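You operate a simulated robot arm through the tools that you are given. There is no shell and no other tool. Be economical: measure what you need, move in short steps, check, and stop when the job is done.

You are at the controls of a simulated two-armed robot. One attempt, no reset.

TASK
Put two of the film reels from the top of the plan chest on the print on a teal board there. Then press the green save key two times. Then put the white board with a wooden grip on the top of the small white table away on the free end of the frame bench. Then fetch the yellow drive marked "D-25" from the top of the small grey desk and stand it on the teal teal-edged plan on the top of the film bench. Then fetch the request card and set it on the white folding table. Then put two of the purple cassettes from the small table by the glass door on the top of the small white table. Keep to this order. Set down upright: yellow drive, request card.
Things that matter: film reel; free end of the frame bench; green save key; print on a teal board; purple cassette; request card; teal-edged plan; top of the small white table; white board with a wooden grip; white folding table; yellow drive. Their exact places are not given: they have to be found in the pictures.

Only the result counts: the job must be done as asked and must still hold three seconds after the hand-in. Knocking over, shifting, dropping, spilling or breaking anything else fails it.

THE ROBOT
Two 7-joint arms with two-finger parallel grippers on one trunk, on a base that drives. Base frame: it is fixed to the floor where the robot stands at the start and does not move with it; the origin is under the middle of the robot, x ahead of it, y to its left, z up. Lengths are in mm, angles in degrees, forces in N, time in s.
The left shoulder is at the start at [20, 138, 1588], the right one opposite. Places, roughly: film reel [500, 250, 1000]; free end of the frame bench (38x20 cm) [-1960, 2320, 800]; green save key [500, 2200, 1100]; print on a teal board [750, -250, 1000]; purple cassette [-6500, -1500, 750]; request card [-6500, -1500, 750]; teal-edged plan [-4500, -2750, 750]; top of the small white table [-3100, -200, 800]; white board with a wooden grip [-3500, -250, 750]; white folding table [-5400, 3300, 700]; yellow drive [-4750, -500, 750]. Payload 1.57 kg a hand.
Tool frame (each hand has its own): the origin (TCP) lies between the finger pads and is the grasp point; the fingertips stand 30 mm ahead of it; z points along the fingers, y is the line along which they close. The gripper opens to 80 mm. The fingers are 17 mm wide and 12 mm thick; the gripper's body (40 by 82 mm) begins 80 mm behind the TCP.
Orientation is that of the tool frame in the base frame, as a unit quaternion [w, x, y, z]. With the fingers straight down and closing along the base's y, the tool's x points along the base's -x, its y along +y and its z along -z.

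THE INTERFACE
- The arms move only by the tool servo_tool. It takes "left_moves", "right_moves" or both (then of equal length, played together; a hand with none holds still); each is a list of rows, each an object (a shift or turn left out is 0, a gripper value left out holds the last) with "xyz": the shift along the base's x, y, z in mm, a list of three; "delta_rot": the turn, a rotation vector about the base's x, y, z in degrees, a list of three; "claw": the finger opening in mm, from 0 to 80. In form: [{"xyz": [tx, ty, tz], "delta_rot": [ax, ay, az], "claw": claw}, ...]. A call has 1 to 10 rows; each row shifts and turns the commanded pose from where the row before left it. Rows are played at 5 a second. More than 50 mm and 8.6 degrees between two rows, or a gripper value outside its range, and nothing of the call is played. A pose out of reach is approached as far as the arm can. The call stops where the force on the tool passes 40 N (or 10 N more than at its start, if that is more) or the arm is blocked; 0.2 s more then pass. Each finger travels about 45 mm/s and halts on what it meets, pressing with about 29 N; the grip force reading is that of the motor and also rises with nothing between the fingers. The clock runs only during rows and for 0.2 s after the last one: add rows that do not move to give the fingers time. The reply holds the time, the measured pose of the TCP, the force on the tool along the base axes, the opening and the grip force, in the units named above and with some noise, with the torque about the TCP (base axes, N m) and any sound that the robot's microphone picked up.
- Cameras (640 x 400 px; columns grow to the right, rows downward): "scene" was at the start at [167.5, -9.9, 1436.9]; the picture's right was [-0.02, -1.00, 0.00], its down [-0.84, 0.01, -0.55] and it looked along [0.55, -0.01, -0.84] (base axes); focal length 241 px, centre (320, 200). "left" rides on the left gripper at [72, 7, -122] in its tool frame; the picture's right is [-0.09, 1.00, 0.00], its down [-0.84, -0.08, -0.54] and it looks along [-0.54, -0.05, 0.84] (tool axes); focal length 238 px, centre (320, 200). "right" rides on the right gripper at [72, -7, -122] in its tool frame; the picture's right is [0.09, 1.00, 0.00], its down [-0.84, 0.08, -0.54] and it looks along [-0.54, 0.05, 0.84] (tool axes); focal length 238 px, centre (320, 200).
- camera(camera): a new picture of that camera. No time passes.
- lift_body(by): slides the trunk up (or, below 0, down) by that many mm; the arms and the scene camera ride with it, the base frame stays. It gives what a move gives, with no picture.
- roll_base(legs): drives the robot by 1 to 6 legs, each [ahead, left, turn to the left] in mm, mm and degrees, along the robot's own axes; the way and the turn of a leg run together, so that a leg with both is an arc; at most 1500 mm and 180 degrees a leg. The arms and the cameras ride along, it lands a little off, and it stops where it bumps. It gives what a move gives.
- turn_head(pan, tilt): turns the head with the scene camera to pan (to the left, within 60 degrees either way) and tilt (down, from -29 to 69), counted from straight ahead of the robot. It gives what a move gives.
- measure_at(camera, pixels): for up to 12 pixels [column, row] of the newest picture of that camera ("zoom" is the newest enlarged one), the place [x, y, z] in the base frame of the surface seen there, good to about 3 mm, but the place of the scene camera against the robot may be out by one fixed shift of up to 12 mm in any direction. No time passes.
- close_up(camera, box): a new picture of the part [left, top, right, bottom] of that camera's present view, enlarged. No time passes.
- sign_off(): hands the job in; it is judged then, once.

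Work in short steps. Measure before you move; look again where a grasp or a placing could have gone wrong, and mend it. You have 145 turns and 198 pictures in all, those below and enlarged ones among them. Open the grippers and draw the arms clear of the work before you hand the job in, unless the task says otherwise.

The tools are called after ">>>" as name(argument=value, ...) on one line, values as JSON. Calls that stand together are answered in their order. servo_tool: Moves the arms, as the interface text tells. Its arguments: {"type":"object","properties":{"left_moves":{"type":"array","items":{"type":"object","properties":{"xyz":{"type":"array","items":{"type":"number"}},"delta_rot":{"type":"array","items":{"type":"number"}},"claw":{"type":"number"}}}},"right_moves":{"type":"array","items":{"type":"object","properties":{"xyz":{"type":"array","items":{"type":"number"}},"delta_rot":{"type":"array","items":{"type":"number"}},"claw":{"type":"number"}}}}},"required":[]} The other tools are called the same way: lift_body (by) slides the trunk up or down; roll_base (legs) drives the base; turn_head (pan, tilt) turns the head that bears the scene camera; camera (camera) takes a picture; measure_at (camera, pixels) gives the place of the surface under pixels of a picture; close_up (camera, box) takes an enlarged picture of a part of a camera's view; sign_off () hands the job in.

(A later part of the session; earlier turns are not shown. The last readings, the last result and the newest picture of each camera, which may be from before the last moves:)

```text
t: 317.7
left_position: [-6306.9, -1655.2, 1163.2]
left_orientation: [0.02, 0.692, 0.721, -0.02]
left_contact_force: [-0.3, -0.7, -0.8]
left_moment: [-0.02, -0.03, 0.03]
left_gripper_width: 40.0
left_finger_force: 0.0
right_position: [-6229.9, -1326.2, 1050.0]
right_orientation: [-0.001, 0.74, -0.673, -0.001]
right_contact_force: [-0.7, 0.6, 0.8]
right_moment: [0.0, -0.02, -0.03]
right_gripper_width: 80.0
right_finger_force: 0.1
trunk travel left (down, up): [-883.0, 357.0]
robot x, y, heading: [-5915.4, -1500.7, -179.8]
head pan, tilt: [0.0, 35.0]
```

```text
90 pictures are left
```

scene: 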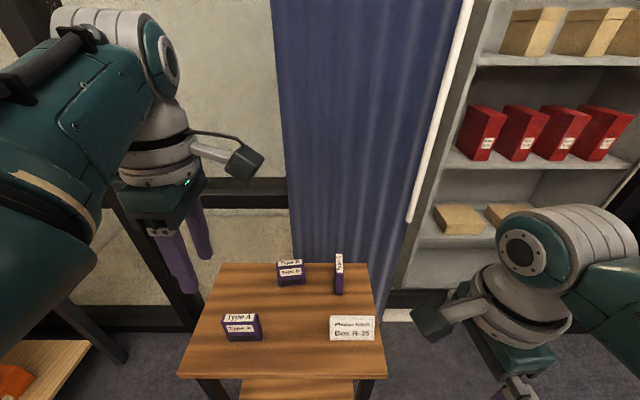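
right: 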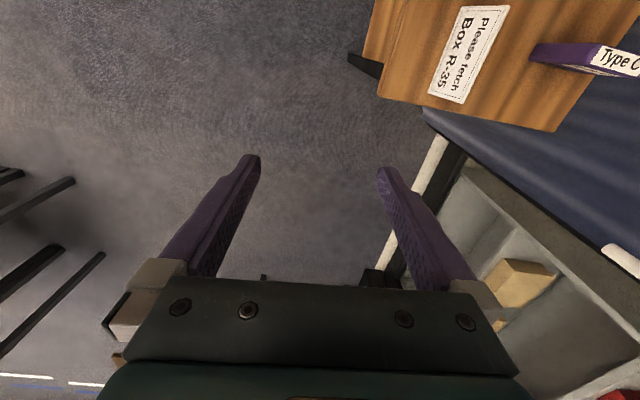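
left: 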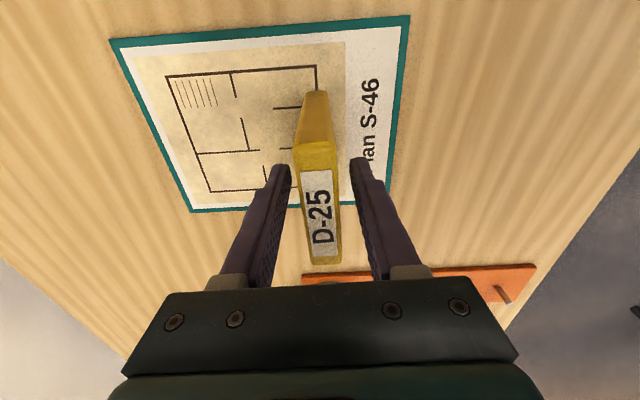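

I align the yaw (-5.4°), then move the base 90 left and 150 ahead so the right hand is above the card.

>>> servo_tool(right_moves=[{"delta_rot": [0, 0, -5.4]}, {"xyz": [0, 0, 0]}])

>>> roll_base(legs=[[0, 107, 0], [170, 0, 0]])

>>> lift_body(by=-110)

>>> camera(camera="right")

```text
t: 318.3
left_position: [-6308.7, -1659.9, 1164.2]
left_orientation: [0.023, 0.69, 0.723, -0.022]
left_contact_force: [-0.4, -0.2, -0.3]
left_moment: [-0.03, 0.01, -0.01]
left_gripper_width: 40.2
left_finger_force: 0.0
right_position: [-6231.3, -1325.0, 1051.3]
right_orientation: [-0.001, 0.707, -0.707, -0.001]
right_contact_force: [0.4, -0.5, -0.6]
right_moment: [0.02, 0.02, 0.0]
right_gripper_width: 80.0
right_finger_force: 0.1
trunk travel left (down, up): [-883.0, 357.0]
robot x, y, heading: [-5918.5, -1499.0, -179.6]
head pan, tilt: [0.0, 35.0]
```

```text
t: 320.6
left_position: [-6474.7, -1768.8, 1163.2]
left_orientation: [0.022, 0.69, 0.723, -0.022]
left_contact_force: [-0.5, -0.8, -0.9]
left_moment: [0.04, 0.02, 0.01]
left_gripper_width: 40.0
left_finger_force: 0.1
right_position: [-6399.9, -1434.2, 1051.0]
right_orientation: [-0.001, 0.708, -0.707, 0.0]
right_contact_force: [-1.1, -0.3, 1.2]
right_moment: [0.01, -0.01, -0.02]
right_gripper_width: 80.0
right_finger_force: 0.0
trunk travel left (down, up): [-883.0, 357.0]
robot x, y, heading: [-6086.6, -1604.7, -179.5]
head pan, tilt: [0.0, 35.0]
```

```text
t: 322.0
left_position: [-6475.0, -1769.2, 1053.6]
left_orientation: [0.023, 0.689, 0.724, -0.023]
left_contact_force: [-0.2, -0.2, 0.3]
left_moment: [0.03, -0.02, -0.02]
left_gripper_width: 39.8
left_finger_force: 0.1
right_position: [-6400.1, -1434.2, 940.6]
right_orientation: [0.001, -0.707, 0.707, -0.001]
right_contact_force: [0.2, 0.1, 0.4]
right_moment: [0.04, 0.04, -0.02]
right_gripper_width: 80.2
right_finger_force: 0.1
trunk travel left (down, up): [-773.0, 467.0]
robot x, y, heading: [-6086.9, -1608.1, -179.8]
head pan, tilt: [0.0, 35.0]
```

```text
89 pictures are left
```

right: 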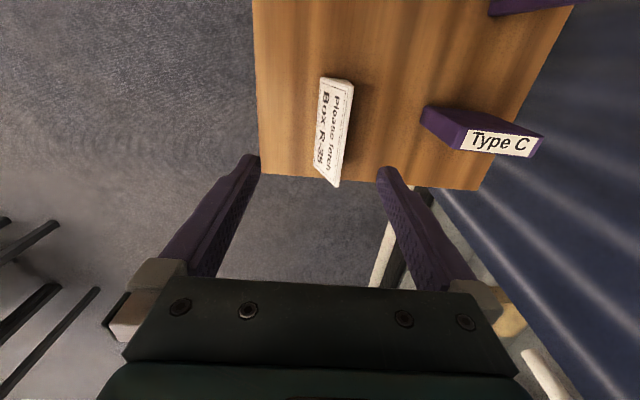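

I zoom on the card and measure.

>>> close_up(camera="right", box=[260, 60, 420, 200])

>>> measure_at(camera="right", pixels=[[322, 82], [352, 85], [315, 172], [337, 184], [348, 95], [340, 160], [330, 130], [320, 120], [300, 120], [425, 110], [500, 145]])

```text
2.86 times, centred on (340, 130) of right
```

zoom: 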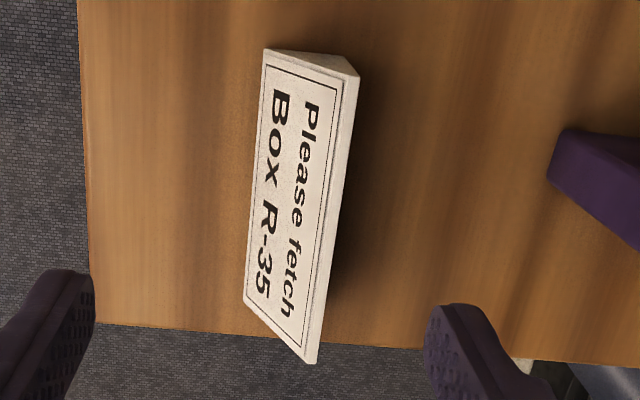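

```text
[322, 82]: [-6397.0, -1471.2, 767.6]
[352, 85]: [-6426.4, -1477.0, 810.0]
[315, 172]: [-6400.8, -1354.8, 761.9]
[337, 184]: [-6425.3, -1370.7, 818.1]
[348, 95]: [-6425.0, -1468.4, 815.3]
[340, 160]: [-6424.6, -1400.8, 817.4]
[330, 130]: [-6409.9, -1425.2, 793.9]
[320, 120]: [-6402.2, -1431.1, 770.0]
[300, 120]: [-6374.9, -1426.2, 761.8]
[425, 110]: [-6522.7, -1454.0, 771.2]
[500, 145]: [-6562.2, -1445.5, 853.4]
```

It looks like a solid prism with a slanted front. I measure its end profile.

>>> measure_at(camera="zoom", pixels=[[267, 52], [300, 55], [330, 58], [343, 60], [355, 74], [350, 90], [342, 150], [365, 100], [320, 340], [310, 358]])

>>> close_up(camera="right", box=[310, 70, 370, 110])

>>> close_up(camera="left", box=[160, 0, 640, 300])

```text
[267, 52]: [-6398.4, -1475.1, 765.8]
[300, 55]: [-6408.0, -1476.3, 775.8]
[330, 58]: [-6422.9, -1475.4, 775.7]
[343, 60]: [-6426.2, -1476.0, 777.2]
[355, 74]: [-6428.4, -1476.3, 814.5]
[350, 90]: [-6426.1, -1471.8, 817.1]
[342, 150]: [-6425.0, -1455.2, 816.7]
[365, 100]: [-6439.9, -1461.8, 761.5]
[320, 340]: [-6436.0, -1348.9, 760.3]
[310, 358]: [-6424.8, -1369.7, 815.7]
```

```text
10.00 times, centred on (340, 90) of right
```

zoom: 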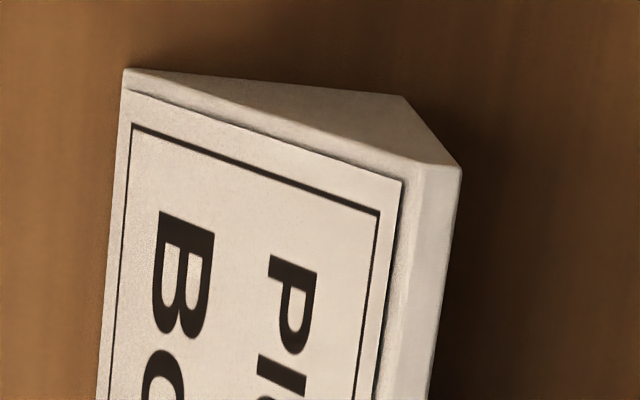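

```text
1.33 times, centred on (400, 150) of left
```

zoom: 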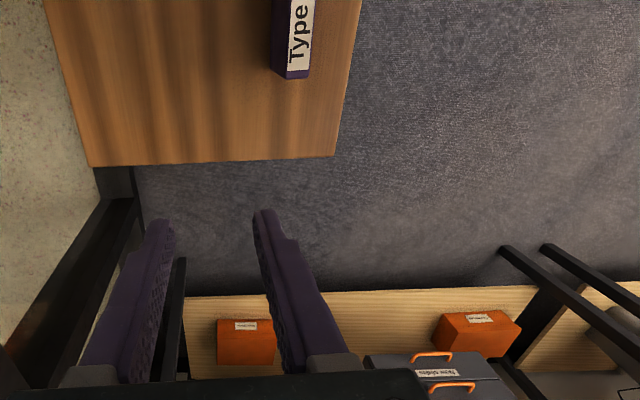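

Right-trapezoid prism: vertical back at x≈-6428, base front -6397, y centre -1421. I centre at (-6415,-1421) and lower the trunk to TCP z≈804.

>>> servo_tool(right_moves=[{"xyz": [-15, 13, 0], "claw": 60}, {"xyz": [0, 0, 0]}])

>>> lift_body(by=-90)

>>> camera(camera="right")

```text
t: 322.6
left_position: [-6476.6, -1770.4, 1053.9]
left_orientation: [0.022, 0.69, 0.723, -0.023]
left_contact_force: [0.3, 1.2, 0.1]
left_moment: [0.02, -0.01, 0.01]
left_gripper_width: 39.8
left_finger_force: 0.1
right_position: [-6415.6, -1421.3, 940.9]
right_orientation: [-0.002, 0.708, -0.706, 0.0]
right_contact_force: [-0.1, -0.6, 0.4]
right_moment: [0.03, 0.0, 0.01]
right_gripper_width: 59.7
right_finger_force: 0.1
trunk travel left (down, up): [-773.0, 467.0]
robot x, y, heading: [-6088.2, -1612.2, -179.9]
head pan, tilt: [0.0, 35.0]
```

```text
t: 323.9
left_position: [-6475.5, -1770.2, 963.5]
left_orientation: [0.023, 0.689, 0.724, -0.023]
left_contact_force: [-0.1, 0.5, 0.0]
left_moment: [-0.02, 0.0, 0.01]
left_gripper_width: 39.9
left_finger_force: 0.0
right_position: [-6415.2, -1420.9, 849.2]
right_orientation: [-0.002, 0.708, -0.707, 0.0]
right_contact_force: [0.1, -0.2, 0.6]
right_moment: [-0.03, -0.03, -0.05]
right_gripper_width: 59.8
right_finger_force: 0.0
trunk travel left (down, up): [-683.0, 557.0]
robot x, y, heading: [-6084.2, -1607.9, -179.6]
head pan, tilt: [0.0, 35.0]
```

```text
85 pictures are left
```

right: 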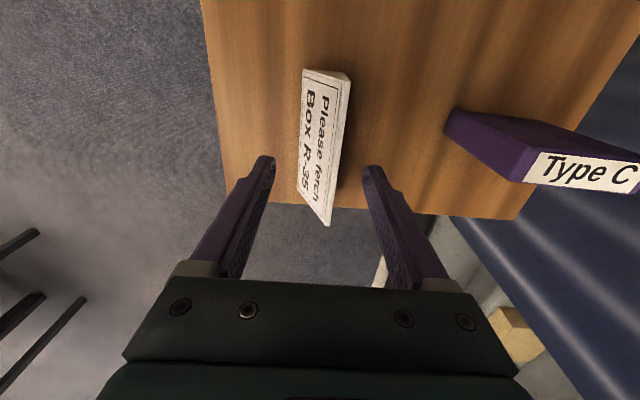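

Aligned. I lower another 45 mm and close.

>>> lift_body(by=-46)

>>> servo_tool(right_moves=[{"claw": 40}, {"claw": 20}, {"claw": 10}, {"claw": 10}, {"claw": 10}, {"claw": 10}])

>>> camera(camera="right")

```text
t: 324.7
left_position: [-6476.6, -1770.0, 917.2]
left_orientation: [0.022, 0.689, 0.724, -0.023]
left_contact_force: [0.0, 0.7, 0.0]
left_moment: [-0.02, 0.03, 0.02]
left_gripper_width: 39.9
left_finger_force: 0.1
right_position: [-6414.6, -1420.8, 803.3]
right_orientation: [-0.002, 0.708, -0.706, 0.0]
right_contact_force: [0.2, -0.7, 0.5]
right_moment: [-0.01, 0.01, 0.01]
right_gripper_width: 60.0
right_finger_force: 0.1
trunk travel left (down, up): [-637.0, 603.0]
robot x, y, heading: [-6086.8, -1609.3, -179.7]
head pan, tilt: [0.0, 35.0]
```

```text
t: 326.1
left_position: [-6475.8, -1770.3, 916.5]
left_orientation: [0.023, 0.689, 0.724, -0.023]
left_contact_force: [-0.1, 0.1, 0.6]
left_moment: [0.01, 0.01, 0.01]
left_gripper_width: 40.0
left_finger_force: 0.0
right_position: [-6415.2, -1420.0, 803.8]
right_orientation: [-0.002, 0.707, -0.707, -0.001]
right_contact_force: [0.4, 0.0, 5.2]
right_moment: [-0.01, -0.12, -0.01]
right_gripper_width: 22.7
right_finger_force: 29.3
trunk travel left (down, up): [-637.0, 603.0]
robot x, y, heading: [-6085.9, -1606.1, -179.8]
head pan, tilt: [0.0, 35.0]
```

```text
84 pictures are left
```

right: 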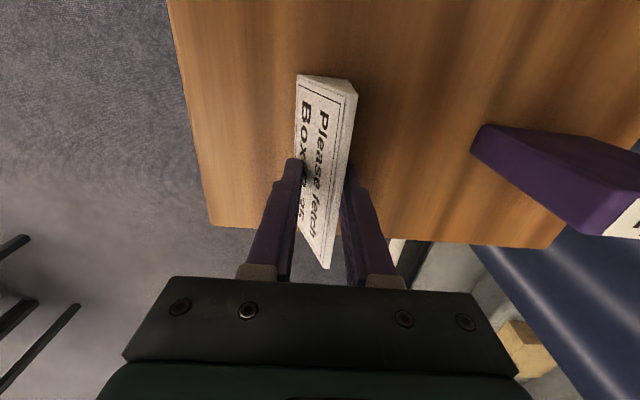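

Gripped (22.7 mm). I lift 40 mm and check.

>>> lift_body(by=40)

>>> camera(camera="right")

>>> close_up(camera="scene", box=[200, 220, 520, 400])

```text
t: 327.0
left_position: [-6476.6, -1769.1, 957.5]
left_orientation: [0.024, 0.689, 0.724, -0.023]
left_contact_force: [0.0, -0.5, 1.3]
left_moment: [-0.01, 0.01, 0.01]
left_gripper_width: 40.1
left_finger_force: 0.1
right_position: [-6415.7, -1420.2, 845.5]
right_orientation: [-0.002, 0.707, -0.707, 0.0]
right_contact_force: [1.2, 0.5, -0.6]
right_moment: [0.02, -0.04, 0.02]
right_gripper_width: 22.2
right_finger_force: 29.1
trunk travel left (down, up): [-677.0, 563.0]
robot x, y, heading: [-6089.7, -1607.1, -179.8]
head pan, tilt: [0.0, 35.0]
```

```text
83 pictures are left
```

right: 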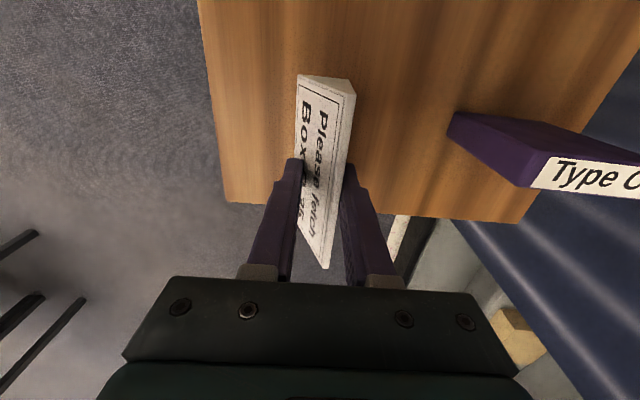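

```text
2.00 times, centred on (360, 310) of scene
```

zoom: 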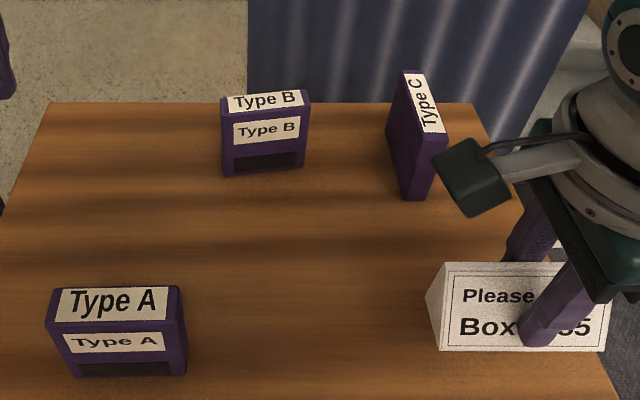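

The card is held upright. I raise 120, back off, and travel north along x≈-5500 to y≈1000, then face north and look.

>>> lift_body(by=120)

>>> roll_base(legs=[[-600, 0, 0], [0, -1300, 0], [0, -1300, 0], [0, 0, -90]])

>>> turn_head(pan=0, tilt=25)

>>> camera(camera="scene")

```text
t: 328.5
left_position: [-6476.3, -1769.9, 1076.9]
left_orientation: [0.023, 0.689, 0.724, -0.022]
left_contact_force: [0.4, -0.9, 0.0]
left_moment: [-0.04, 0.03, 0.02]
left_gripper_width: 40.1
left_finger_force: 0.1
right_position: [-6414.3, -1420.4, 964.7]
right_orientation: [-0.002, 0.708, -0.706, 0.0]
right_contact_force: [0.2, -0.8, -0.1]
right_moment: [-0.01, -0.03, -0.04]
right_gripper_width: 21.7
right_finger_force: 29.1
trunk travel left (down, up): [-797.0, 443.0]
robot x, y, heading: [-6088.2, -1608.4, -179.7]
head pan, tilt: [0.0, 35.0]
```

```text
t: 348.1
left_position: [-5641.9, 1404.6, 1075.8]
left_orientation: [0.0, 0.999, 0.01, -0.032]
left_contact_force: [1.1, 0.9, -0.1]
left_moment: [0.01, 0.04, 0.03]
left_gripper_width: 40.0
left_finger_force: 0.0
right_position: [-5294.0, 1332.4, 963.5]
right_orientation: [0.0, 0.014, 1.0, 0.0]
right_contact_force: [0.1, 0.0, 0.2]
right_moment: [0.0, 0.0, -0.03]
right_gripper_width: 19.3
right_finger_force: 28.8
trunk travel left (down, up): [-797.0, 443.0]
robot x, y, heading: [-5490.7, 1012.4, 88.6]
head pan, tilt: [0.0, 35.0]
```

```text
t: 348.8
left_position: [-5642.2, 1403.7, 1076.3]
left_orientation: [0.0, 0.999, 0.01, -0.034]
left_contact_force: [0.5, 0.3, 0.2]
left_moment: [0.02, 0.02, 0.0]
left_gripper_width: 39.7
left_finger_force: 0.0
right_position: [-5293.6, 1333.2, 965.5]
right_orientation: [0.002, 0.014, 1.0, -0.002]
right_contact_force: [0.5, -0.6, 1.0]
right_moment: [0.01, -0.04, 0.02]
right_gripper_width: 19.4
right_finger_force: 28.8
trunk travel left (down, up): [-797.0, 443.0]
robot x, y, heading: [-5491.5, 1008.4, 88.6]
head pan, tilt: [0.0, 25.0]
```

```text
81 pictures are left
```

scene: 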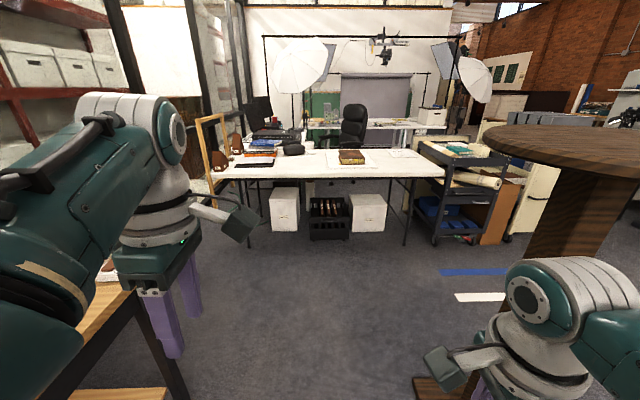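

The grip width has shrunk to 19.4 mm, so the card may be slipping in the wedge grip. I check at once.

>>> camera(camera="right")

>>> measure_at(camera="scene", pixels=[[350, 178], [240, 172], [430, 175], [350, 157], [393, 158], [545, 135], [530, 260], [310, 170], [440, 240]])

```text
80 pictures are left
```

right: 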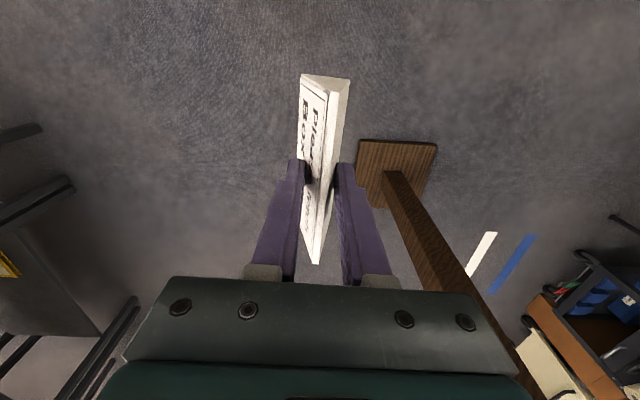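

```text
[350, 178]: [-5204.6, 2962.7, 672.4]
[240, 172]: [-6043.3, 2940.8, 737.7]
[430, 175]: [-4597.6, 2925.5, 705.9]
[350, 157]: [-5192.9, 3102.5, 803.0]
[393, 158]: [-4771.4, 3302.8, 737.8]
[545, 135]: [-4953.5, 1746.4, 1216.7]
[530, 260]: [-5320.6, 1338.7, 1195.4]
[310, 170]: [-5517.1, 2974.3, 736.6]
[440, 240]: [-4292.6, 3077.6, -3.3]
```

It has slid a few millimetres but is still clamped. I zoom on the folding table to choose a clear spot quickly.

>>> close_up(camera="scene", box=[230, 120, 454, 200])

>>> measure_at(camera="zoom", pixels=[[430, 130], [520, 100], [220, 130], [280, 130], [455, 80], [180, 85], [300, 80], [500, 140], [560, 120]])

```text
2.86 times, centred on (342, 160) of scene
```

zoom: 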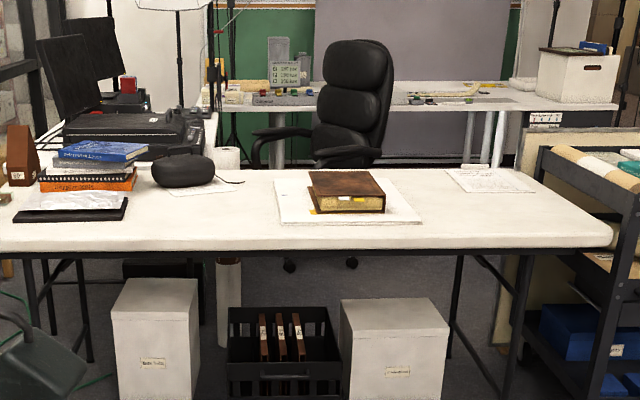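

```text
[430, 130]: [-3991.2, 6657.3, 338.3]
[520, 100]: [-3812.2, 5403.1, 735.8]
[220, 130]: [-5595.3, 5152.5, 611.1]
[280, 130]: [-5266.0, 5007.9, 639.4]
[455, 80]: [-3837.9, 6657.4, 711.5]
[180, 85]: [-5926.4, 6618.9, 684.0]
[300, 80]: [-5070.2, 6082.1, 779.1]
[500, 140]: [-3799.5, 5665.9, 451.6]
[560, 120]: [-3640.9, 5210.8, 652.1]
```

A clear strip is at the right front of the table, near (-4870,3010). I drive north to y≈2480, then right to x≈-5070.

>>> roll_base(legs=[[1470, 0, 1.4], [0, -425, 0]])

>>> turn_head(pan=-10, tilt=45)

>>> camera(camera="scene")

>>> camera(camera="right")

```text
t: 358.3
left_position: [-5208.3, 2873.7, 1077.0]
left_orientation: [0.001, 0.999, 0.024, -0.033]
left_contact_force: [0.9, -0.8, -0.3]
left_moment: [0.03, 0.01, -0.03]
left_gripper_width: 39.9
left_finger_force: 0.1
right_position: [-4856.2, 2810.8, 963.8]
right_orientation: [0.001, 0.0, 1.0, -0.001]
right_contact_force: [-0.1, 0.2, 0.3]
right_moment: [0.0, 0.05, 0.03]
right_gripper_width: 18.1
right_finger_force: 29.5
trunk travel left (down, up): [-797.0, 443.0]
robot x, y, heading: [-5047.7, 2481.9, 90.3]
head pan, tilt: [0.0, 25.0]
```

```text
t: 359.1
left_position: [-5207.9, 2873.2, 1077.1]
left_orientation: [0.0, 0.999, 0.024, -0.033]
left_contact_force: [0.8, 0.6, 0.1]
left_moment: [0.01, 0.01, -0.01]
left_gripper_width: 40.1
left_finger_force: 0.1
right_position: [-4858.2, 2811.4, 964.4]
right_orientation: [0.001, 0.001, 1.0, 0.0]
right_contact_force: [0.0, -1.0, 0.0]
right_moment: [-0.02, -0.03, -0.03]
right_gripper_width: 18.2
right_finger_force: 28.8
trunk travel left (down, up): [-797.0, 443.0]
robot x, y, heading: [-5042.1, 2482.6, 90.0]
head pan, tilt: [-10.0, 45.0]
```

```text
78 pictures are left
```

scene: 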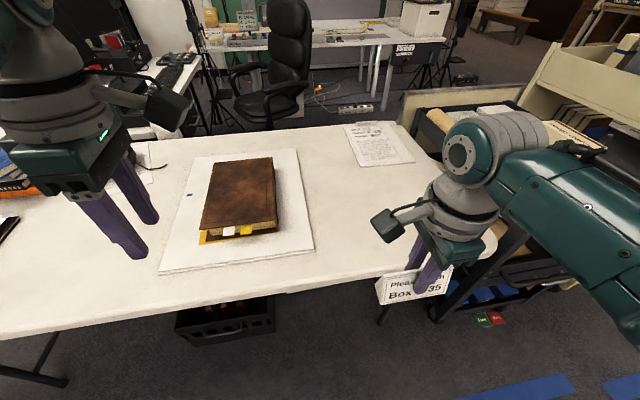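

```text
77 pictures are left
```

right: 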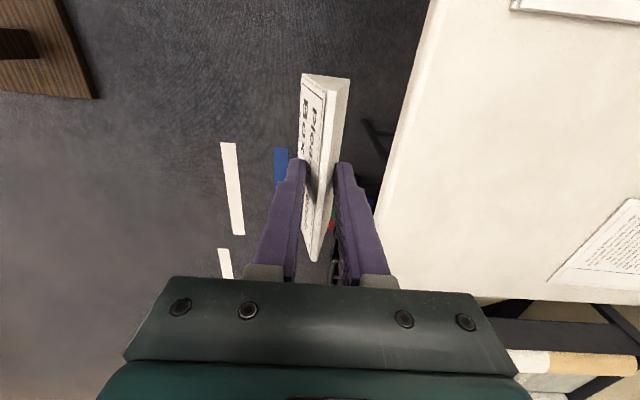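

Grip 18.2 mm, still held. I measure table corner, pad and the card's bottom.

>>> measure_at(camera="right", pixels=[[400, 200], [480, 295], [515, 10], [560, 270], [440, 150], [303, 85], [315, 255], [345, 85], [327, 95]])

>>> measure_at(scene="x", camera="scene", pixels=[[383, 302], [447, 290], [380, 280], [410, 298], [370, 250], [165, 270], [310, 248]])

>>> close_up(camera="scene", box=[350, 240, 478, 320])

```text
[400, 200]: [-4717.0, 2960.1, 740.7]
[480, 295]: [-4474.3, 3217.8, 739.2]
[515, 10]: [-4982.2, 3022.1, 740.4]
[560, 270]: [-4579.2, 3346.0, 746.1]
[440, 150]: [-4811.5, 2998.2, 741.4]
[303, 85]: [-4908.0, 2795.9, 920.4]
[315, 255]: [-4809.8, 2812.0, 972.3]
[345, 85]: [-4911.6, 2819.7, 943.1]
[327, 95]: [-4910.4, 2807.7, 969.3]
```

```text
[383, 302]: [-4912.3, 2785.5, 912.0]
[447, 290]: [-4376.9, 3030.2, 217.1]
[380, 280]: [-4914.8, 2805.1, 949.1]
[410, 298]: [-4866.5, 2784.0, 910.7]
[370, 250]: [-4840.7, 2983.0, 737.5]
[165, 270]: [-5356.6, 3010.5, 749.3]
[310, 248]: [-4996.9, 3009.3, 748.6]
```

```text
5.00 times, centred on (414, 280) of scene
```

zoom: 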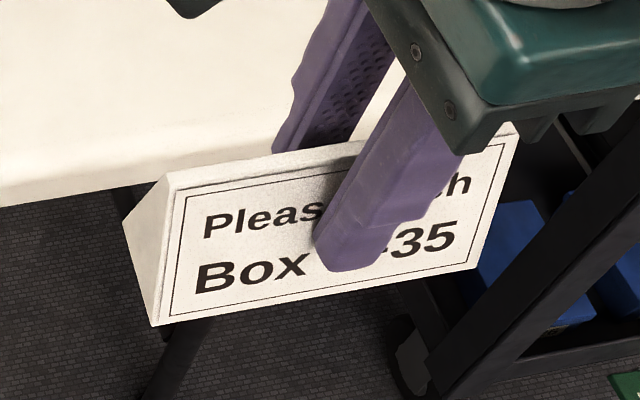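

I look closely at the card's end face in the right view to judge its tilt.

>>> close_up(camera="right", box=[285, 60, 365, 110])

>>> measure_at(camera="zoom", pixels=[[140, 125], [200, 130], [300, 135], [400, 140], [470, 150], [510, 152], [330, 230], [300, 180], [480, 200]])

>>> measure_at(camera="scene", pixels=[[376, 286], [381, 300], [378, 290], [383, 276], [388, 303], [390, 285], [386, 278]])

```text
8.00 times, centred on (325, 85) of right
```

zoom: 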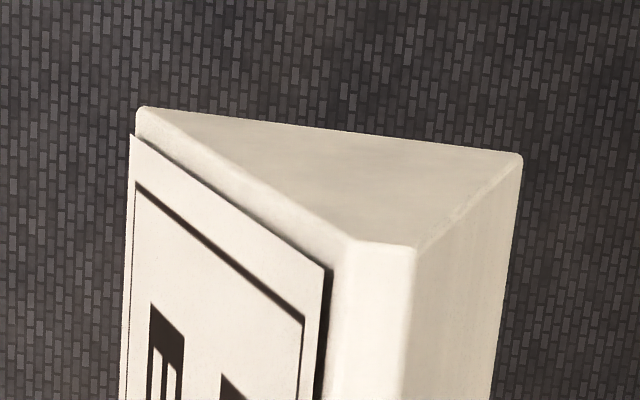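

```text
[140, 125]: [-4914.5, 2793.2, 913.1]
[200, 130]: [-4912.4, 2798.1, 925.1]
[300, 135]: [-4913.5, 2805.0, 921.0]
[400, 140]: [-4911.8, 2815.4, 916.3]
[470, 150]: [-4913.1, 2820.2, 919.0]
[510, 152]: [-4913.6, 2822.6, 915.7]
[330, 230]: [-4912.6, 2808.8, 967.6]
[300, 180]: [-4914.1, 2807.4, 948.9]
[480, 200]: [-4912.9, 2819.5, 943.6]
```

```text
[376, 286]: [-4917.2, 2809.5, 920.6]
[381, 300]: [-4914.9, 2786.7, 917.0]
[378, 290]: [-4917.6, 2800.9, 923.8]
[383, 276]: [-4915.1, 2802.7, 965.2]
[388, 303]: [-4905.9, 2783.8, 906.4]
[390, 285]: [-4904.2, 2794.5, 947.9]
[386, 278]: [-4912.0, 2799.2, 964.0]
```

The card is nearly level (few degrees), bottom ≈51 mm below TCP. I drive 215 ahead and lower to ~12 mm over the table.

>>> roll_base(legs=[[215, 0, 0]])

>>> lift_body(by=-160)

>>> camera(camera="right")

>>> close_up(camera="scene", box=[340, 200, 500, 300])

```text
t: 360.8
left_position: [-5208.3, 3084.1, 1078.0]
left_orientation: [0.0, 0.999, 0.024, -0.034]
left_contact_force: [-0.2, 0.5, 0.4]
left_moment: [0.0, -0.03, -0.01]
left_gripper_width: 39.9
left_finger_force: 0.0
right_position: [-4857.5, 3023.1, 964.8]
right_orientation: [0.001, 0.001, 1.0, -0.002]
right_contact_force: [-0.1, 0.7, -0.6]
right_moment: [0.02, 0.01, 0.02]
right_gripper_width: 17.9
right_finger_force: 29.2
trunk travel left (down, up): [-797.0, 443.0]
robot x, y, heading: [-5045.3, 2694.1, 89.8]
head pan, tilt: [-10.0, 45.0]
```

```text
t: 362.6
left_position: [-5207.5, 3085.2, 917.6]
left_orientation: [-0.001, 0.999, 0.023, -0.033]
left_contact_force: [0.4, 0.5, -0.1]
left_moment: [0.03, -0.01, 0.01]
left_gripper_width: 39.9
left_finger_force: 0.1
right_position: [-4858.6, 3022.1, 805.1]
right_orientation: [0.001, 0.001, 1.0, -0.002]
right_contact_force: [-0.3, 0.4, 0.4]
right_moment: [0.02, 0.02, 0.0]
right_gripper_width: 17.9
right_finger_force: 28.8
trunk travel left (down, up): [-637.0, 603.0]
robot x, y, heading: [-5045.5, 2696.1, 90.0]
head pan, tilt: [-10.0, 45.0]
```

```text
74 pictures are left
```

right: 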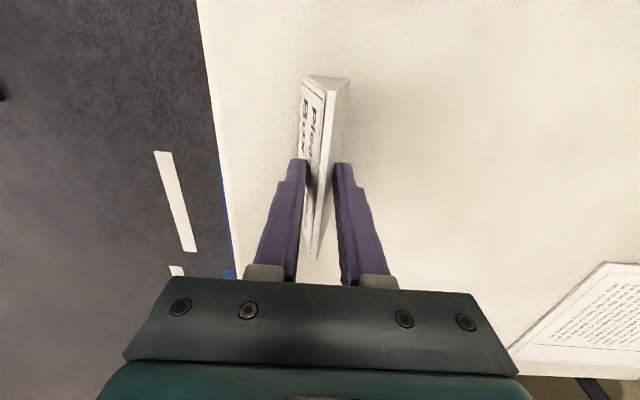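

```text
4.00 times, centred on (420, 250) of scene
```

zoom: 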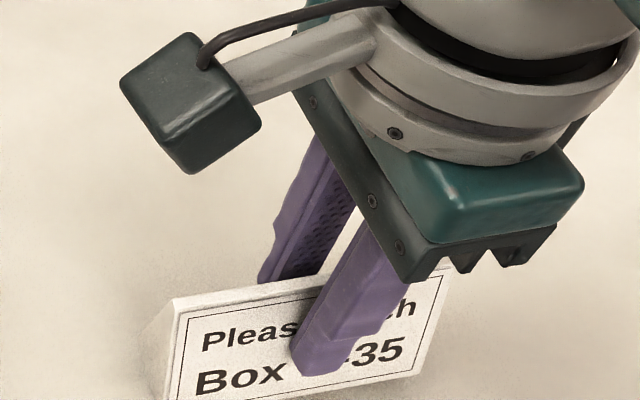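

I lower in small arm steps to contact, watching the force.

>>> servo_tool(right_moves=[{"xyz": [0, 0, -4]}, {"xyz": [0, 0, -3]}, {"xyz": [0, 0, -2]}, {"xyz": [0, 0, -2]}, {"xyz": [0, 0, 0]}])

```text
t: 363.8
left_position: [-5207.4, 3086.9, 917.2]
left_orientation: [-0.001, 0.999, 0.024, -0.033]
left_contact_force: [0.2, 0.2, -0.9]
left_moment: [-0.02, -0.02, 0.04]
left_gripper_width: 40.1
left_finger_force: 0.1
right_position: [-4857.1, 3025.4, 794.8]
right_orientation: [0.001, 0.0, 1.0, 0.001]
right_contact_force: [-0.6, 0.6, 18.0]
right_moment: [-0.36, 0.09, -0.02]
right_gripper_width: 17.3
right_finger_force: 28.7
trunk travel left (down, up): [-637.0, 603.0]
robot x, y, heading: [-5047.9, 2691.4, 90.2]
head pan, tilt: [-10.0, 45.0]
```

Contact (18 N). I relax 1.5 mm, then open gently.

>>> servo_tool(right_moves=[{"xyz": [0, 0, 1.5]}, {"xyz": [0, 0, 0]}, {"claw": 19}, {"claw": 21}, {"claw": 24}, {"claw": 30}, {"claw": 40}, {"claw": 50}, {"claw": 50}])

>>> camera(camera="right")

>>> close_up(camera="scene", box=[340, 200, 500, 300])

```text
t: 365.8
left_position: [-5208.3, 3085.9, 917.7]
left_orientation: [0.0, 0.999, 0.024, -0.033]
left_contact_force: [0.0, 0.6, 0.2]
left_moment: [0.01, 0.01, 0.0]
left_gripper_width: 39.9
left_finger_force: 0.0
right_position: [-4857.7, 3022.4, 795.6]
right_orientation: [0.001, 0.001, 1.0, -0.002]
right_contact_force: [0.9, 0.4, -1.2]
right_moment: [0.0, 0.01, 0.02]
right_gripper_width: 49.9
right_finger_force: 0.1
trunk travel left (down, up): [-637.0, 603.0]
robot x, y, heading: [-5044.2, 2693.2, 89.8]
head pan, tilt: [-10.0, 45.0]
```

```text
72 pictures are left
```

right: 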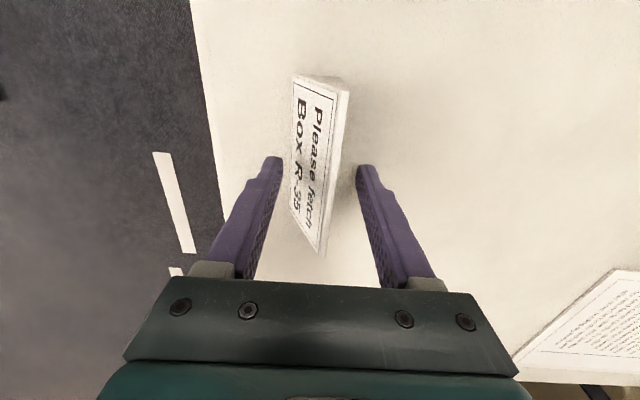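

```text
4.00 times, centred on (420, 250) of scene
```

zoom: 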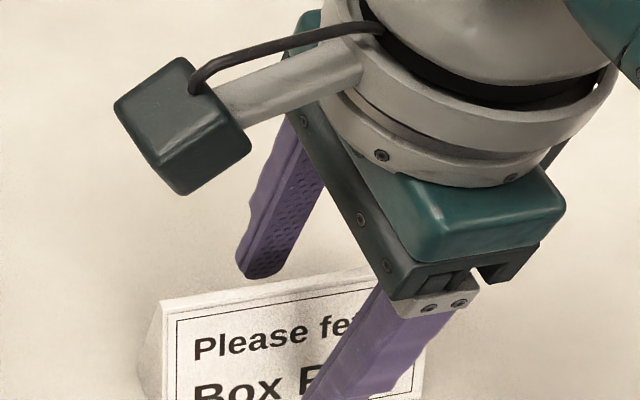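

The request card stands upright and free. I rise, back off, and return south to the cassette table.

>>> lift_body(by=200)

>>> roll_base(legs=[[-250, 0, 0], [0, 430, 0], [-1450, 0, 0], [-1450, 0, 0], [-1100, 0, 0], [0, 0, 90]])

>>> turn_head(pan=0, tilt=35)

>>> camera(camera="scene")

```text
t: 368.0
left_position: [-5207.5, 3085.8, 1117.3]
left_orientation: [0.0, 0.999, 0.023, -0.033]
left_contact_force: [0.8, 0.1, 0.1]
left_moment: [0.0, 0.01, 0.0]
left_gripper_width: 40.0
left_finger_force: 0.0
right_position: [-4857.6, 3023.2, 994.5]
right_orientation: [0.001, 0.001, 1.0, -0.002]
right_contact_force: [-0.6, -1.4, 0.1]
right_moment: [0.02, 0.03, 0.02]
right_gripper_width: 50.1
right_finger_force: 0.0
trunk travel left (down, up): [-837.0, 403.0]
robot x, y, heading: [-5044.9, 2692.8, 90.1]
head pan, tilt: [-10.0, 45.0]
```

```text
t: 394.7
left_position: [-5869.0, -1727.5, 1116.9]
left_orientation: [0.023, 0.686, 0.726, -0.023]
left_contact_force: [-0.2, -1.1, 0.6]
left_moment: [0.0, -0.01, 0.04]
left_gripper_width: 40.1
left_finger_force: 0.0
right_position: [-5809.0, -1375.3, 995.1]
right_orientation: [-0.002, 0.709, -0.705, 0.001]
right_contact_force: [-0.9, -0.3, -0.5]
right_moment: [0.02, 0.03, 0.0]
right_gripper_width: 50.0
right_finger_force: 0.0
trunk travel left (down, up): [-837.0, 403.0]
robot x, y, heading: [-5477.4, -1563.2, -179.6]
head pan, tilt: [-10.0, 45.0]
```

```text
t: 395.4
left_position: [-5868.8, -1726.6, 1118.2]
left_orientation: [0.023, 0.687, 0.726, -0.023]
left_contact_force: [-0.8, -0.1, 0.4]
left_moment: [-0.01, -0.01, -0.02]
left_gripper_width: 40.5
left_finger_force: 0.1
right_position: [-5807.8, -1375.8, 994.4]
right_orientation: [-0.002, 0.709, -0.705, 0.001]
right_contact_force: [0.0, -0.1, 0.9]
right_moment: [-0.04, -0.03, 0.0]
right_gripper_width: 50.0
right_finger_force: 0.0
trunk travel left (down, up): [-837.0, 403.0]
robot x, y, heading: [-5482.0, -1560.5, -179.5]
head pan, tilt: [0.0, 35.0]
```

```text
70 pictures are left
```

scene: 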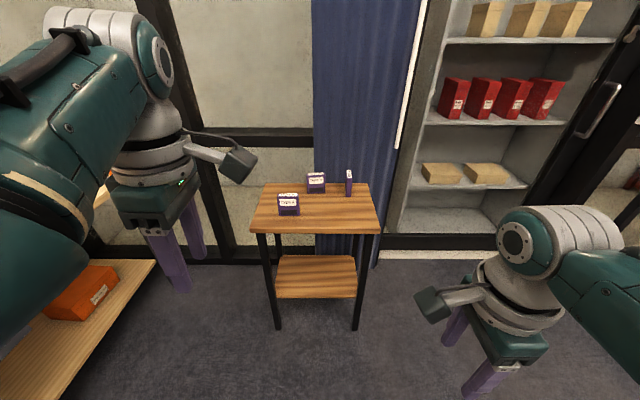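

I straighten the left hand, raise the right, and approach so the left hand is above Type A (≈(-6405,-1695)).

>>> servo_tool(left_moves=[{"delta_rot": [3.7, 0, -3.1], "claw": 50}, {}, {}, {}, {}], right_moves=[{"xyz": [0, 0, 40]}, {"xyz": [0, 0, 40]}, {"xyz": [0, 0, 40]}, {"xyz": [0, 0, 40]}, {}])

>>> roll_base(legs=[[0, -25, -0.4], [470, 0, 0]])

>>> lift_body(by=-170)

>>> camera(camera="left")

```text
t: 396.6
left_position: [-5869.6, -1726.5, 1118.1]
left_orientation: [0.001, 0.706, 0.708, 0.0]
left_contact_force: [0.1, -0.5, -0.8]
left_moment: [0.01, -0.01, 0.02]
left_gripper_width: 50.1
left_finger_force: 0.1
right_position: [-5821.1, -1349.1, 1140.6]
right_orientation: [0.018, -0.702, 0.712, 0.018]
right_contact_force: [0.8, 0.0, -0.5]
right_moment: [-0.02, -0.02, 0.0]
right_gripper_width: 50.1
right_finger_force: 0.0
right hand out of reach, approached as far as the arm can: row 4
trunk travel left (down, up): [-837.0, 403.0]
robot x, y, heading: [-5473.7, -1560.1, -179.6]
head pan, tilt: [0.0, 35.0]
```

```text
t: 399.9
left_position: [-6339.0, -1694.9, 1116.0]
left_orientation: [0.0, 0.712, 0.702, -0.001]
left_contact_force: [-0.4, 0.6, -0.8]
left_moment: [-0.01, 0.0, -0.01]
left_gripper_width: 50.1
left_finger_force: 0.0
right_position: [-6285.1, -1320.8, 1140.2]
right_orientation: [0.017, -0.696, 0.717, 0.017]
right_contact_force: [0.1, 0.4, 0.7]
right_moment: [-0.01, 0.0, 0.0]
right_gripper_width: 50.2
right_finger_force: 0.0
trunk travel left (down, up): [-837.0, 403.0]
robot x, y, heading: [-5948.4, -1539.4, 179.8]
head pan, tilt: [0.0, 35.0]
```

```text
t: 401.8
left_position: [-6338.3, -1694.9, 948.4]
left_orientation: [0.001, 0.712, 0.702, 0.0]
left_contact_force: [0.8, -0.9, -0.3]
left_moment: [-0.02, 0.04, -0.02]
left_gripper_width: 49.9
left_finger_force: 0.0
right_position: [-6285.3, -1313.9, 969.7]
right_orientation: [0.021, -0.694, 0.72, 0.021]
right_contact_force: [-0.1, -1.1, 0.1]
right_moment: [0.05, -0.02, -0.04]
right_gripper_width: 49.7
right_finger_force: 0.0
trunk travel left (down, up): [-667.0, 573.0]
robot x, y, heading: [-5947.0, -1536.1, 179.6]
head pan, tilt: [0.0, 35.0]
```

```text
69 pictures are left
```

left: 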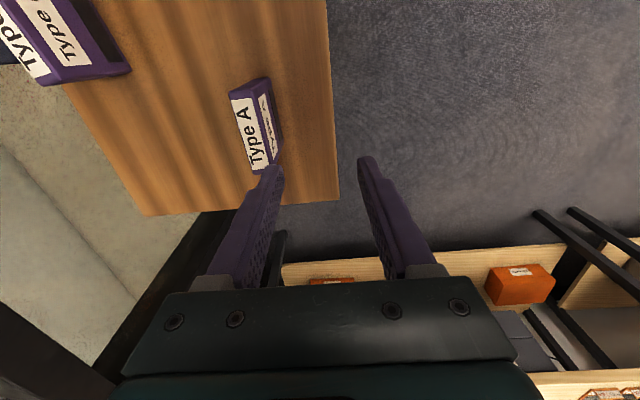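

I measure Type A's top face in the left view.

>>> measure_at(camera="left", pixels=[[234, 98], [256, 90], [245, 130], [255, 168], [268, 110], [270, 160], [280, 145], [20, 40], [65, 75], [90, 60]])

>>> close_up(camera="left", box=[200, 60, 320, 200])

```text
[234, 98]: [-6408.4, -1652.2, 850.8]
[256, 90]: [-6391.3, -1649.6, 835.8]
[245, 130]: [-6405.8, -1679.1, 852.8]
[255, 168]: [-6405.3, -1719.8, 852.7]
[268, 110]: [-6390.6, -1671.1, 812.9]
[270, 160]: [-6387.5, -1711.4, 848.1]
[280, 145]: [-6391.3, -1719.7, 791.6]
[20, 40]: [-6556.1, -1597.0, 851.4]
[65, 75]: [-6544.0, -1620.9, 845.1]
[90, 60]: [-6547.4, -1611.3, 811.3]
```

```text
2.86 times, centred on (260, 130) of left
```

zoom: 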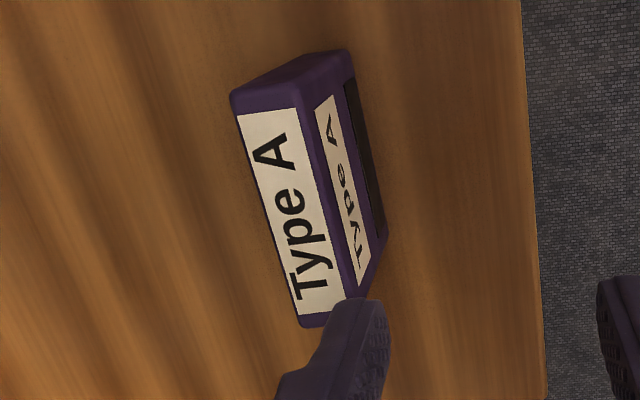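

A centre ≈(-6403,-1688), top 853. I drive 65 ahead/7 right, lower 118 mm, and grip.

>>> roll_base(legs=[[65, -7, 0]])

>>> lift_body(by=-60)

>>> camera(camera="left")

```text
t: 402.8
left_position: [-6403.8, -1686.9, 947.8]
left_orientation: [0.001, 0.712, 0.702, -0.001]
left_contact_force: [-0.7, -0.2, -0.5]
left_moment: [-0.01, 0.01, 0.01]
left_gripper_width: 50.0
left_finger_force: 0.0
right_position: [-6350.4, -1306.1, 970.0]
right_orientation: [0.021, -0.694, 0.72, 0.021]
right_contact_force: [-0.7, 0.7, 0.3]
right_moment: [0.01, -0.01, 0.01]
right_gripper_width: 49.8
right_finger_force: 0.0
trunk travel left (down, up): [-667.0, 573.0]
robot x, y, heading: [-6016.0, -1525.0, 179.3]
head pan, tilt: [0.0, 35.0]
```

```text
t: 403.8
left_position: [-6405.0, -1687.4, 886.4]
left_orientation: [0.0, 0.711, 0.703, -0.001]
left_contact_force: [0.1, -0.2, 0.1]
left_moment: [0.0, 0.02, 0.0]
left_gripper_width: 49.9
left_finger_force: 0.0
right_position: [-6351.0, -1304.4, 911.0]
right_orientation: [0.022, -0.693, 0.721, 0.022]
right_contact_force: [0.0, -0.7, 0.2]
right_moment: [0.0, -0.03, 0.05]
right_gripper_width: 50.2
right_finger_force: 0.0
trunk travel left (down, up): [-607.0, 633.0]
robot x, y, heading: [-6012.4, -1528.0, 179.6]
head pan, tilt: [0.0, 35.0]
```

```text
67 pictures are left
```

left: 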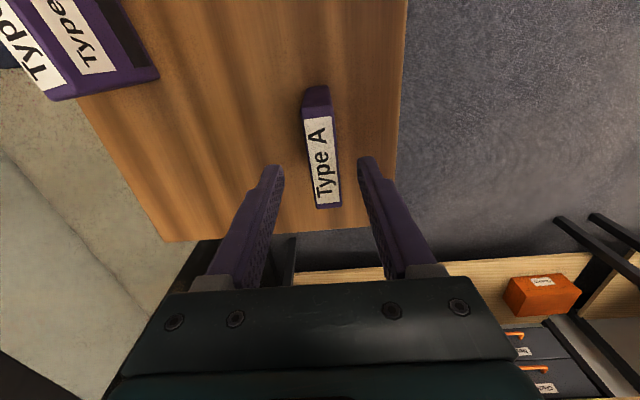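

Well centred. I lower 60 mm and grip Type A, then lift.

>>> lift_body(by=-60)

>>> servo_tool(left_moves=[{"claw": 30}, {"claw": 15}, {"claw": 15}, {"claw": 15}, {"claw": 15}])

>>> lift_body(by=170)

>>> camera(camera="left")

```text
t: 404.8
left_position: [-6404.7, -1688.3, 827.5]
left_orientation: [0.001, 0.711, 0.703, -0.001]
left_contact_force: [-0.1, -0.3, 0.4]
left_moment: [-0.01, -0.02, 0.01]
left_gripper_width: 50.1
left_finger_force: 0.0
right_position: [-6350.2, -1303.9, 849.8]
right_orientation: [0.022, -0.692, 0.721, 0.023]
right_contact_force: [0.3, 0.0, -0.5]
right_moment: [0.01, -0.02, 0.01]
right_gripper_width: 49.9
right_finger_force: 0.0
trunk travel left (down, up): [-547.0, 693.0]
robot x, y, heading: [-6015.0, -1527.5, 179.6]
head pan, tilt: [0.0, 35.0]
```

```text
t: 406.0
left_position: [-6404.4, -1687.9, 826.9]
left_orientation: [0.0, 0.711, 0.703, 0.0]
left_contact_force: [0.6, 0.2, -0.3]
left_moment: [-0.05, 0.0, 0.0]
left_gripper_width: 21.7
left_finger_force: 28.8
right_position: [-6350.3, -1304.2, 849.9]
right_orientation: [0.023, -0.692, 0.721, 0.022]
right_contact_force: [0.0, -0.5, 0.2]
right_moment: [0.0, 0.0, 0.01]
right_gripper_width: 50.1
right_finger_force: 0.0
trunk travel left (down, up): [-547.0, 693.0]
robot x, y, heading: [-6010.4, -1531.2, 179.8]
head pan, tilt: [0.0, 35.0]
```

```text
t: 407.9
left_position: [-6404.9, -1689.0, 996.7]
left_orientation: [0.0, 0.712, 0.702, -0.002]
left_contact_force: [0.9, -0.7, -1.2]
left_moment: [-0.01, 0.0, 0.0]
left_gripper_width: 21.8
left_finger_force: 29.1
right_position: [-6351.1, -1305.8, 1020.2]
right_orientation: [0.022, -0.692, 0.721, 0.022]
right_contact_force: [-0.6, 0.0, 0.6]
right_moment: [0.03, 0.0, 0.04]
right_gripper_width: 49.9
right_finger_force: 0.0
trunk travel left (down, up): [-717.0, 523.0]
robot x, y, heading: [-6013.0, -1527.9, 179.6]
head pan, tilt: [0.0, 35.0]
```

```text
66 pictures are left
```

left: 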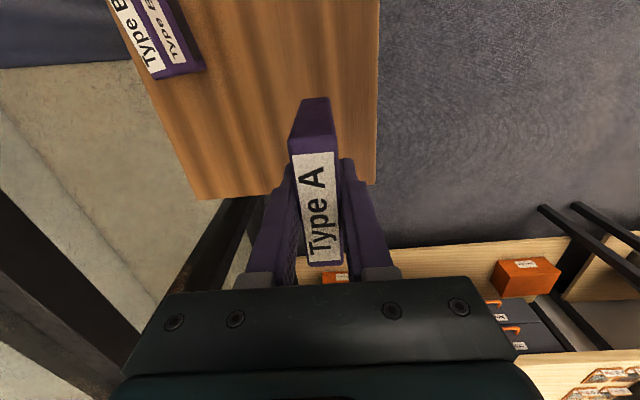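

Type A is held. Next B with the right hand: I straighten it and lower it 40 mm, while the left draws back and up; then drive so the right is over B (≈(-6557,-1580)).

>>> servo_tool(left_moves=[{"xyz": [25, 0, 15]}, {"xyz": [25, 0, 15]}, {"xyz": [25, 0, 15]}, {"xyz": [0, 0, 0]}], right_moves=[{"xyz": [0, 0, -15], "delta_rot": [-3.6, 0, 2.4]}, {"xyz": [0, 0, -15]}, {"xyz": [0, 0, -15]}, {"xyz": [0, 0, 0]}])

>>> roll_base(legs=[[0, 270, 0], [150, 0, 0]])

>>> camera(camera="right")

>>> camera(camera="scene")

```text
t: 409.1
left_position: [-6350.9, -1724.5, 1014.6]
left_orientation: [0.02, 0.698, 0.715, -0.029]
left_contact_force: [-0.1, 0.1, -1.5]
left_moment: [-0.03, -0.02, 0.0]
left_gripper_width: 22.1
left_finger_force: 29.2
left hand out of reach, approached as far as the arm can: row 2, 3
right_position: [-6350.8, -1298.3, 974.0]
right_orientation: [0.003, -0.706, 0.708, 0.004]
right_contact_force: [0.5, 0.8, 0.0]
right_moment: [0.0, -0.02, 0.02]
right_gripper_width: 50.1
right_finger_force: 0.0
trunk travel left (down, up): [-717.0, 523.0]
robot x, y, heading: [-6015.9, -1526.2, 180.0]
head pan, tilt: [0.0, 35.0]
stopped in row 4 (left hand): the arm was blocked; the commanded pose is now the measured one
```

```text
t: 412.0
left_position: [-6502.7, -1992.8, 1013.0]
left_orientation: [0.02, 0.699, 0.714, -0.028]
left_contact_force: [-0.9, 0.1, -2.5]
left_moment: [0.01, 0.04, 0.03]
left_gripper_width: 21.7
left_finger_force: 29.5
right_position: [-6501.0, -1565.6, 975.5]
right_orientation: [0.004, -0.706, 0.708, 0.003]
right_contact_force: [0.4, 0.0, 0.0]
right_moment: [0.02, 0.01, 0.01]
right_gripper_width: 50.1
right_finger_force: 0.0
trunk travel left (down, up): [-717.0, 523.0]
robot x, y, heading: [-6165.8, -1798.4, 179.7]
head pan, tilt: [0.0, 35.0]
```

```text
65 pictures are left
```

right: 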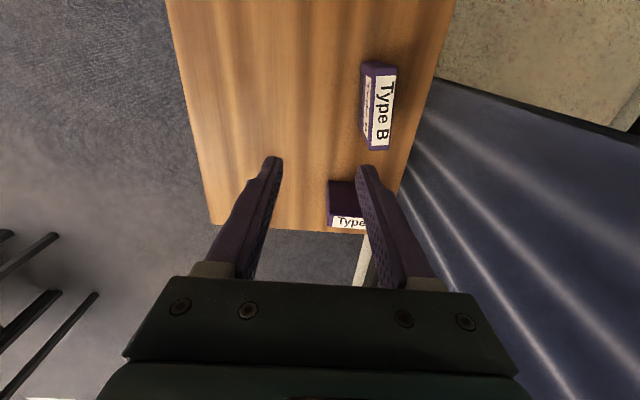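

```text
64 pictures are left
```

scene: 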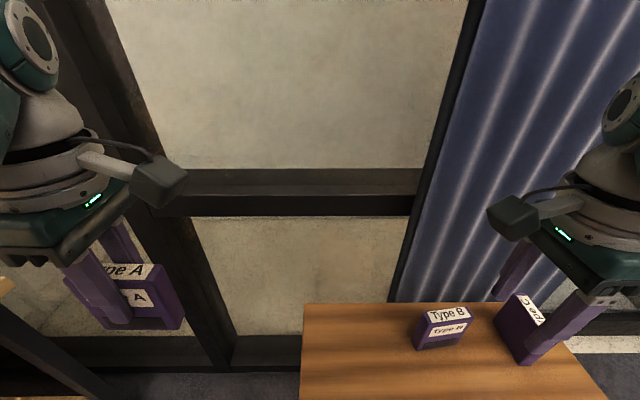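

I measure B's top in the right view.

>>> measure_at(camera="right", pixels=[[392, 75], [385, 145], [384, 110], [375, 145], [370, 100], [395, 110], [335, 205], [350, 222]])

>>> close_up(camera="right", box=[320, 40, 440, 240])

```text
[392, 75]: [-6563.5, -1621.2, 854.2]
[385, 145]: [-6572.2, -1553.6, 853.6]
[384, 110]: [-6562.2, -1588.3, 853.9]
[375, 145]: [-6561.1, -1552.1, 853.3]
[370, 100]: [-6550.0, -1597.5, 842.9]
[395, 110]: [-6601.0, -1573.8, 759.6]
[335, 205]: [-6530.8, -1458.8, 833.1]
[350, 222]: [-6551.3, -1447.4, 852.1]
```

```text
2.00 times, centred on (380, 140) of right
```

zoom: 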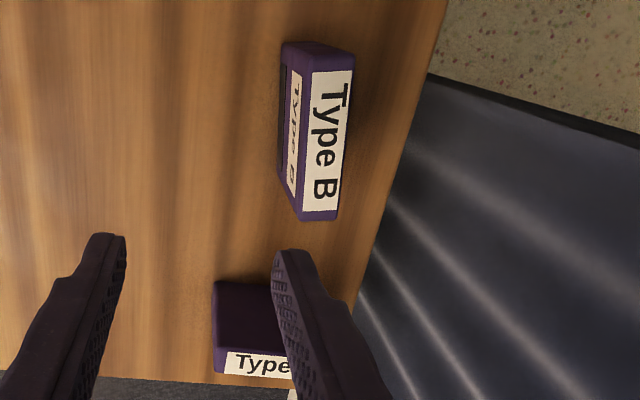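

B centre ≈(-6562,-1585). I check how close the curtain is before moving in.

>>> measure_at(camera="right", pixels=[[440, 90], [500, 150], [420, 180], [600, 200]])

>>> measure_at(camera="scene", pixels=[[420, 250], [440, 150], [480, 60], [560, 100], [350, 180], [350, 210]])

```text
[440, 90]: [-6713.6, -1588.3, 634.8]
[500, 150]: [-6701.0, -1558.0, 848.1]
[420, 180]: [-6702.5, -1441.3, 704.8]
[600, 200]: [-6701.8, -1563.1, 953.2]
```

```text
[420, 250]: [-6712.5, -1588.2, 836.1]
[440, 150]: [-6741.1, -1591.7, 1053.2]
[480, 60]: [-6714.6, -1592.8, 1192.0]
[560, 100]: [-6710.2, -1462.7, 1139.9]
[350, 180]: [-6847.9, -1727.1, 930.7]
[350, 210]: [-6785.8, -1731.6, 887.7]
```

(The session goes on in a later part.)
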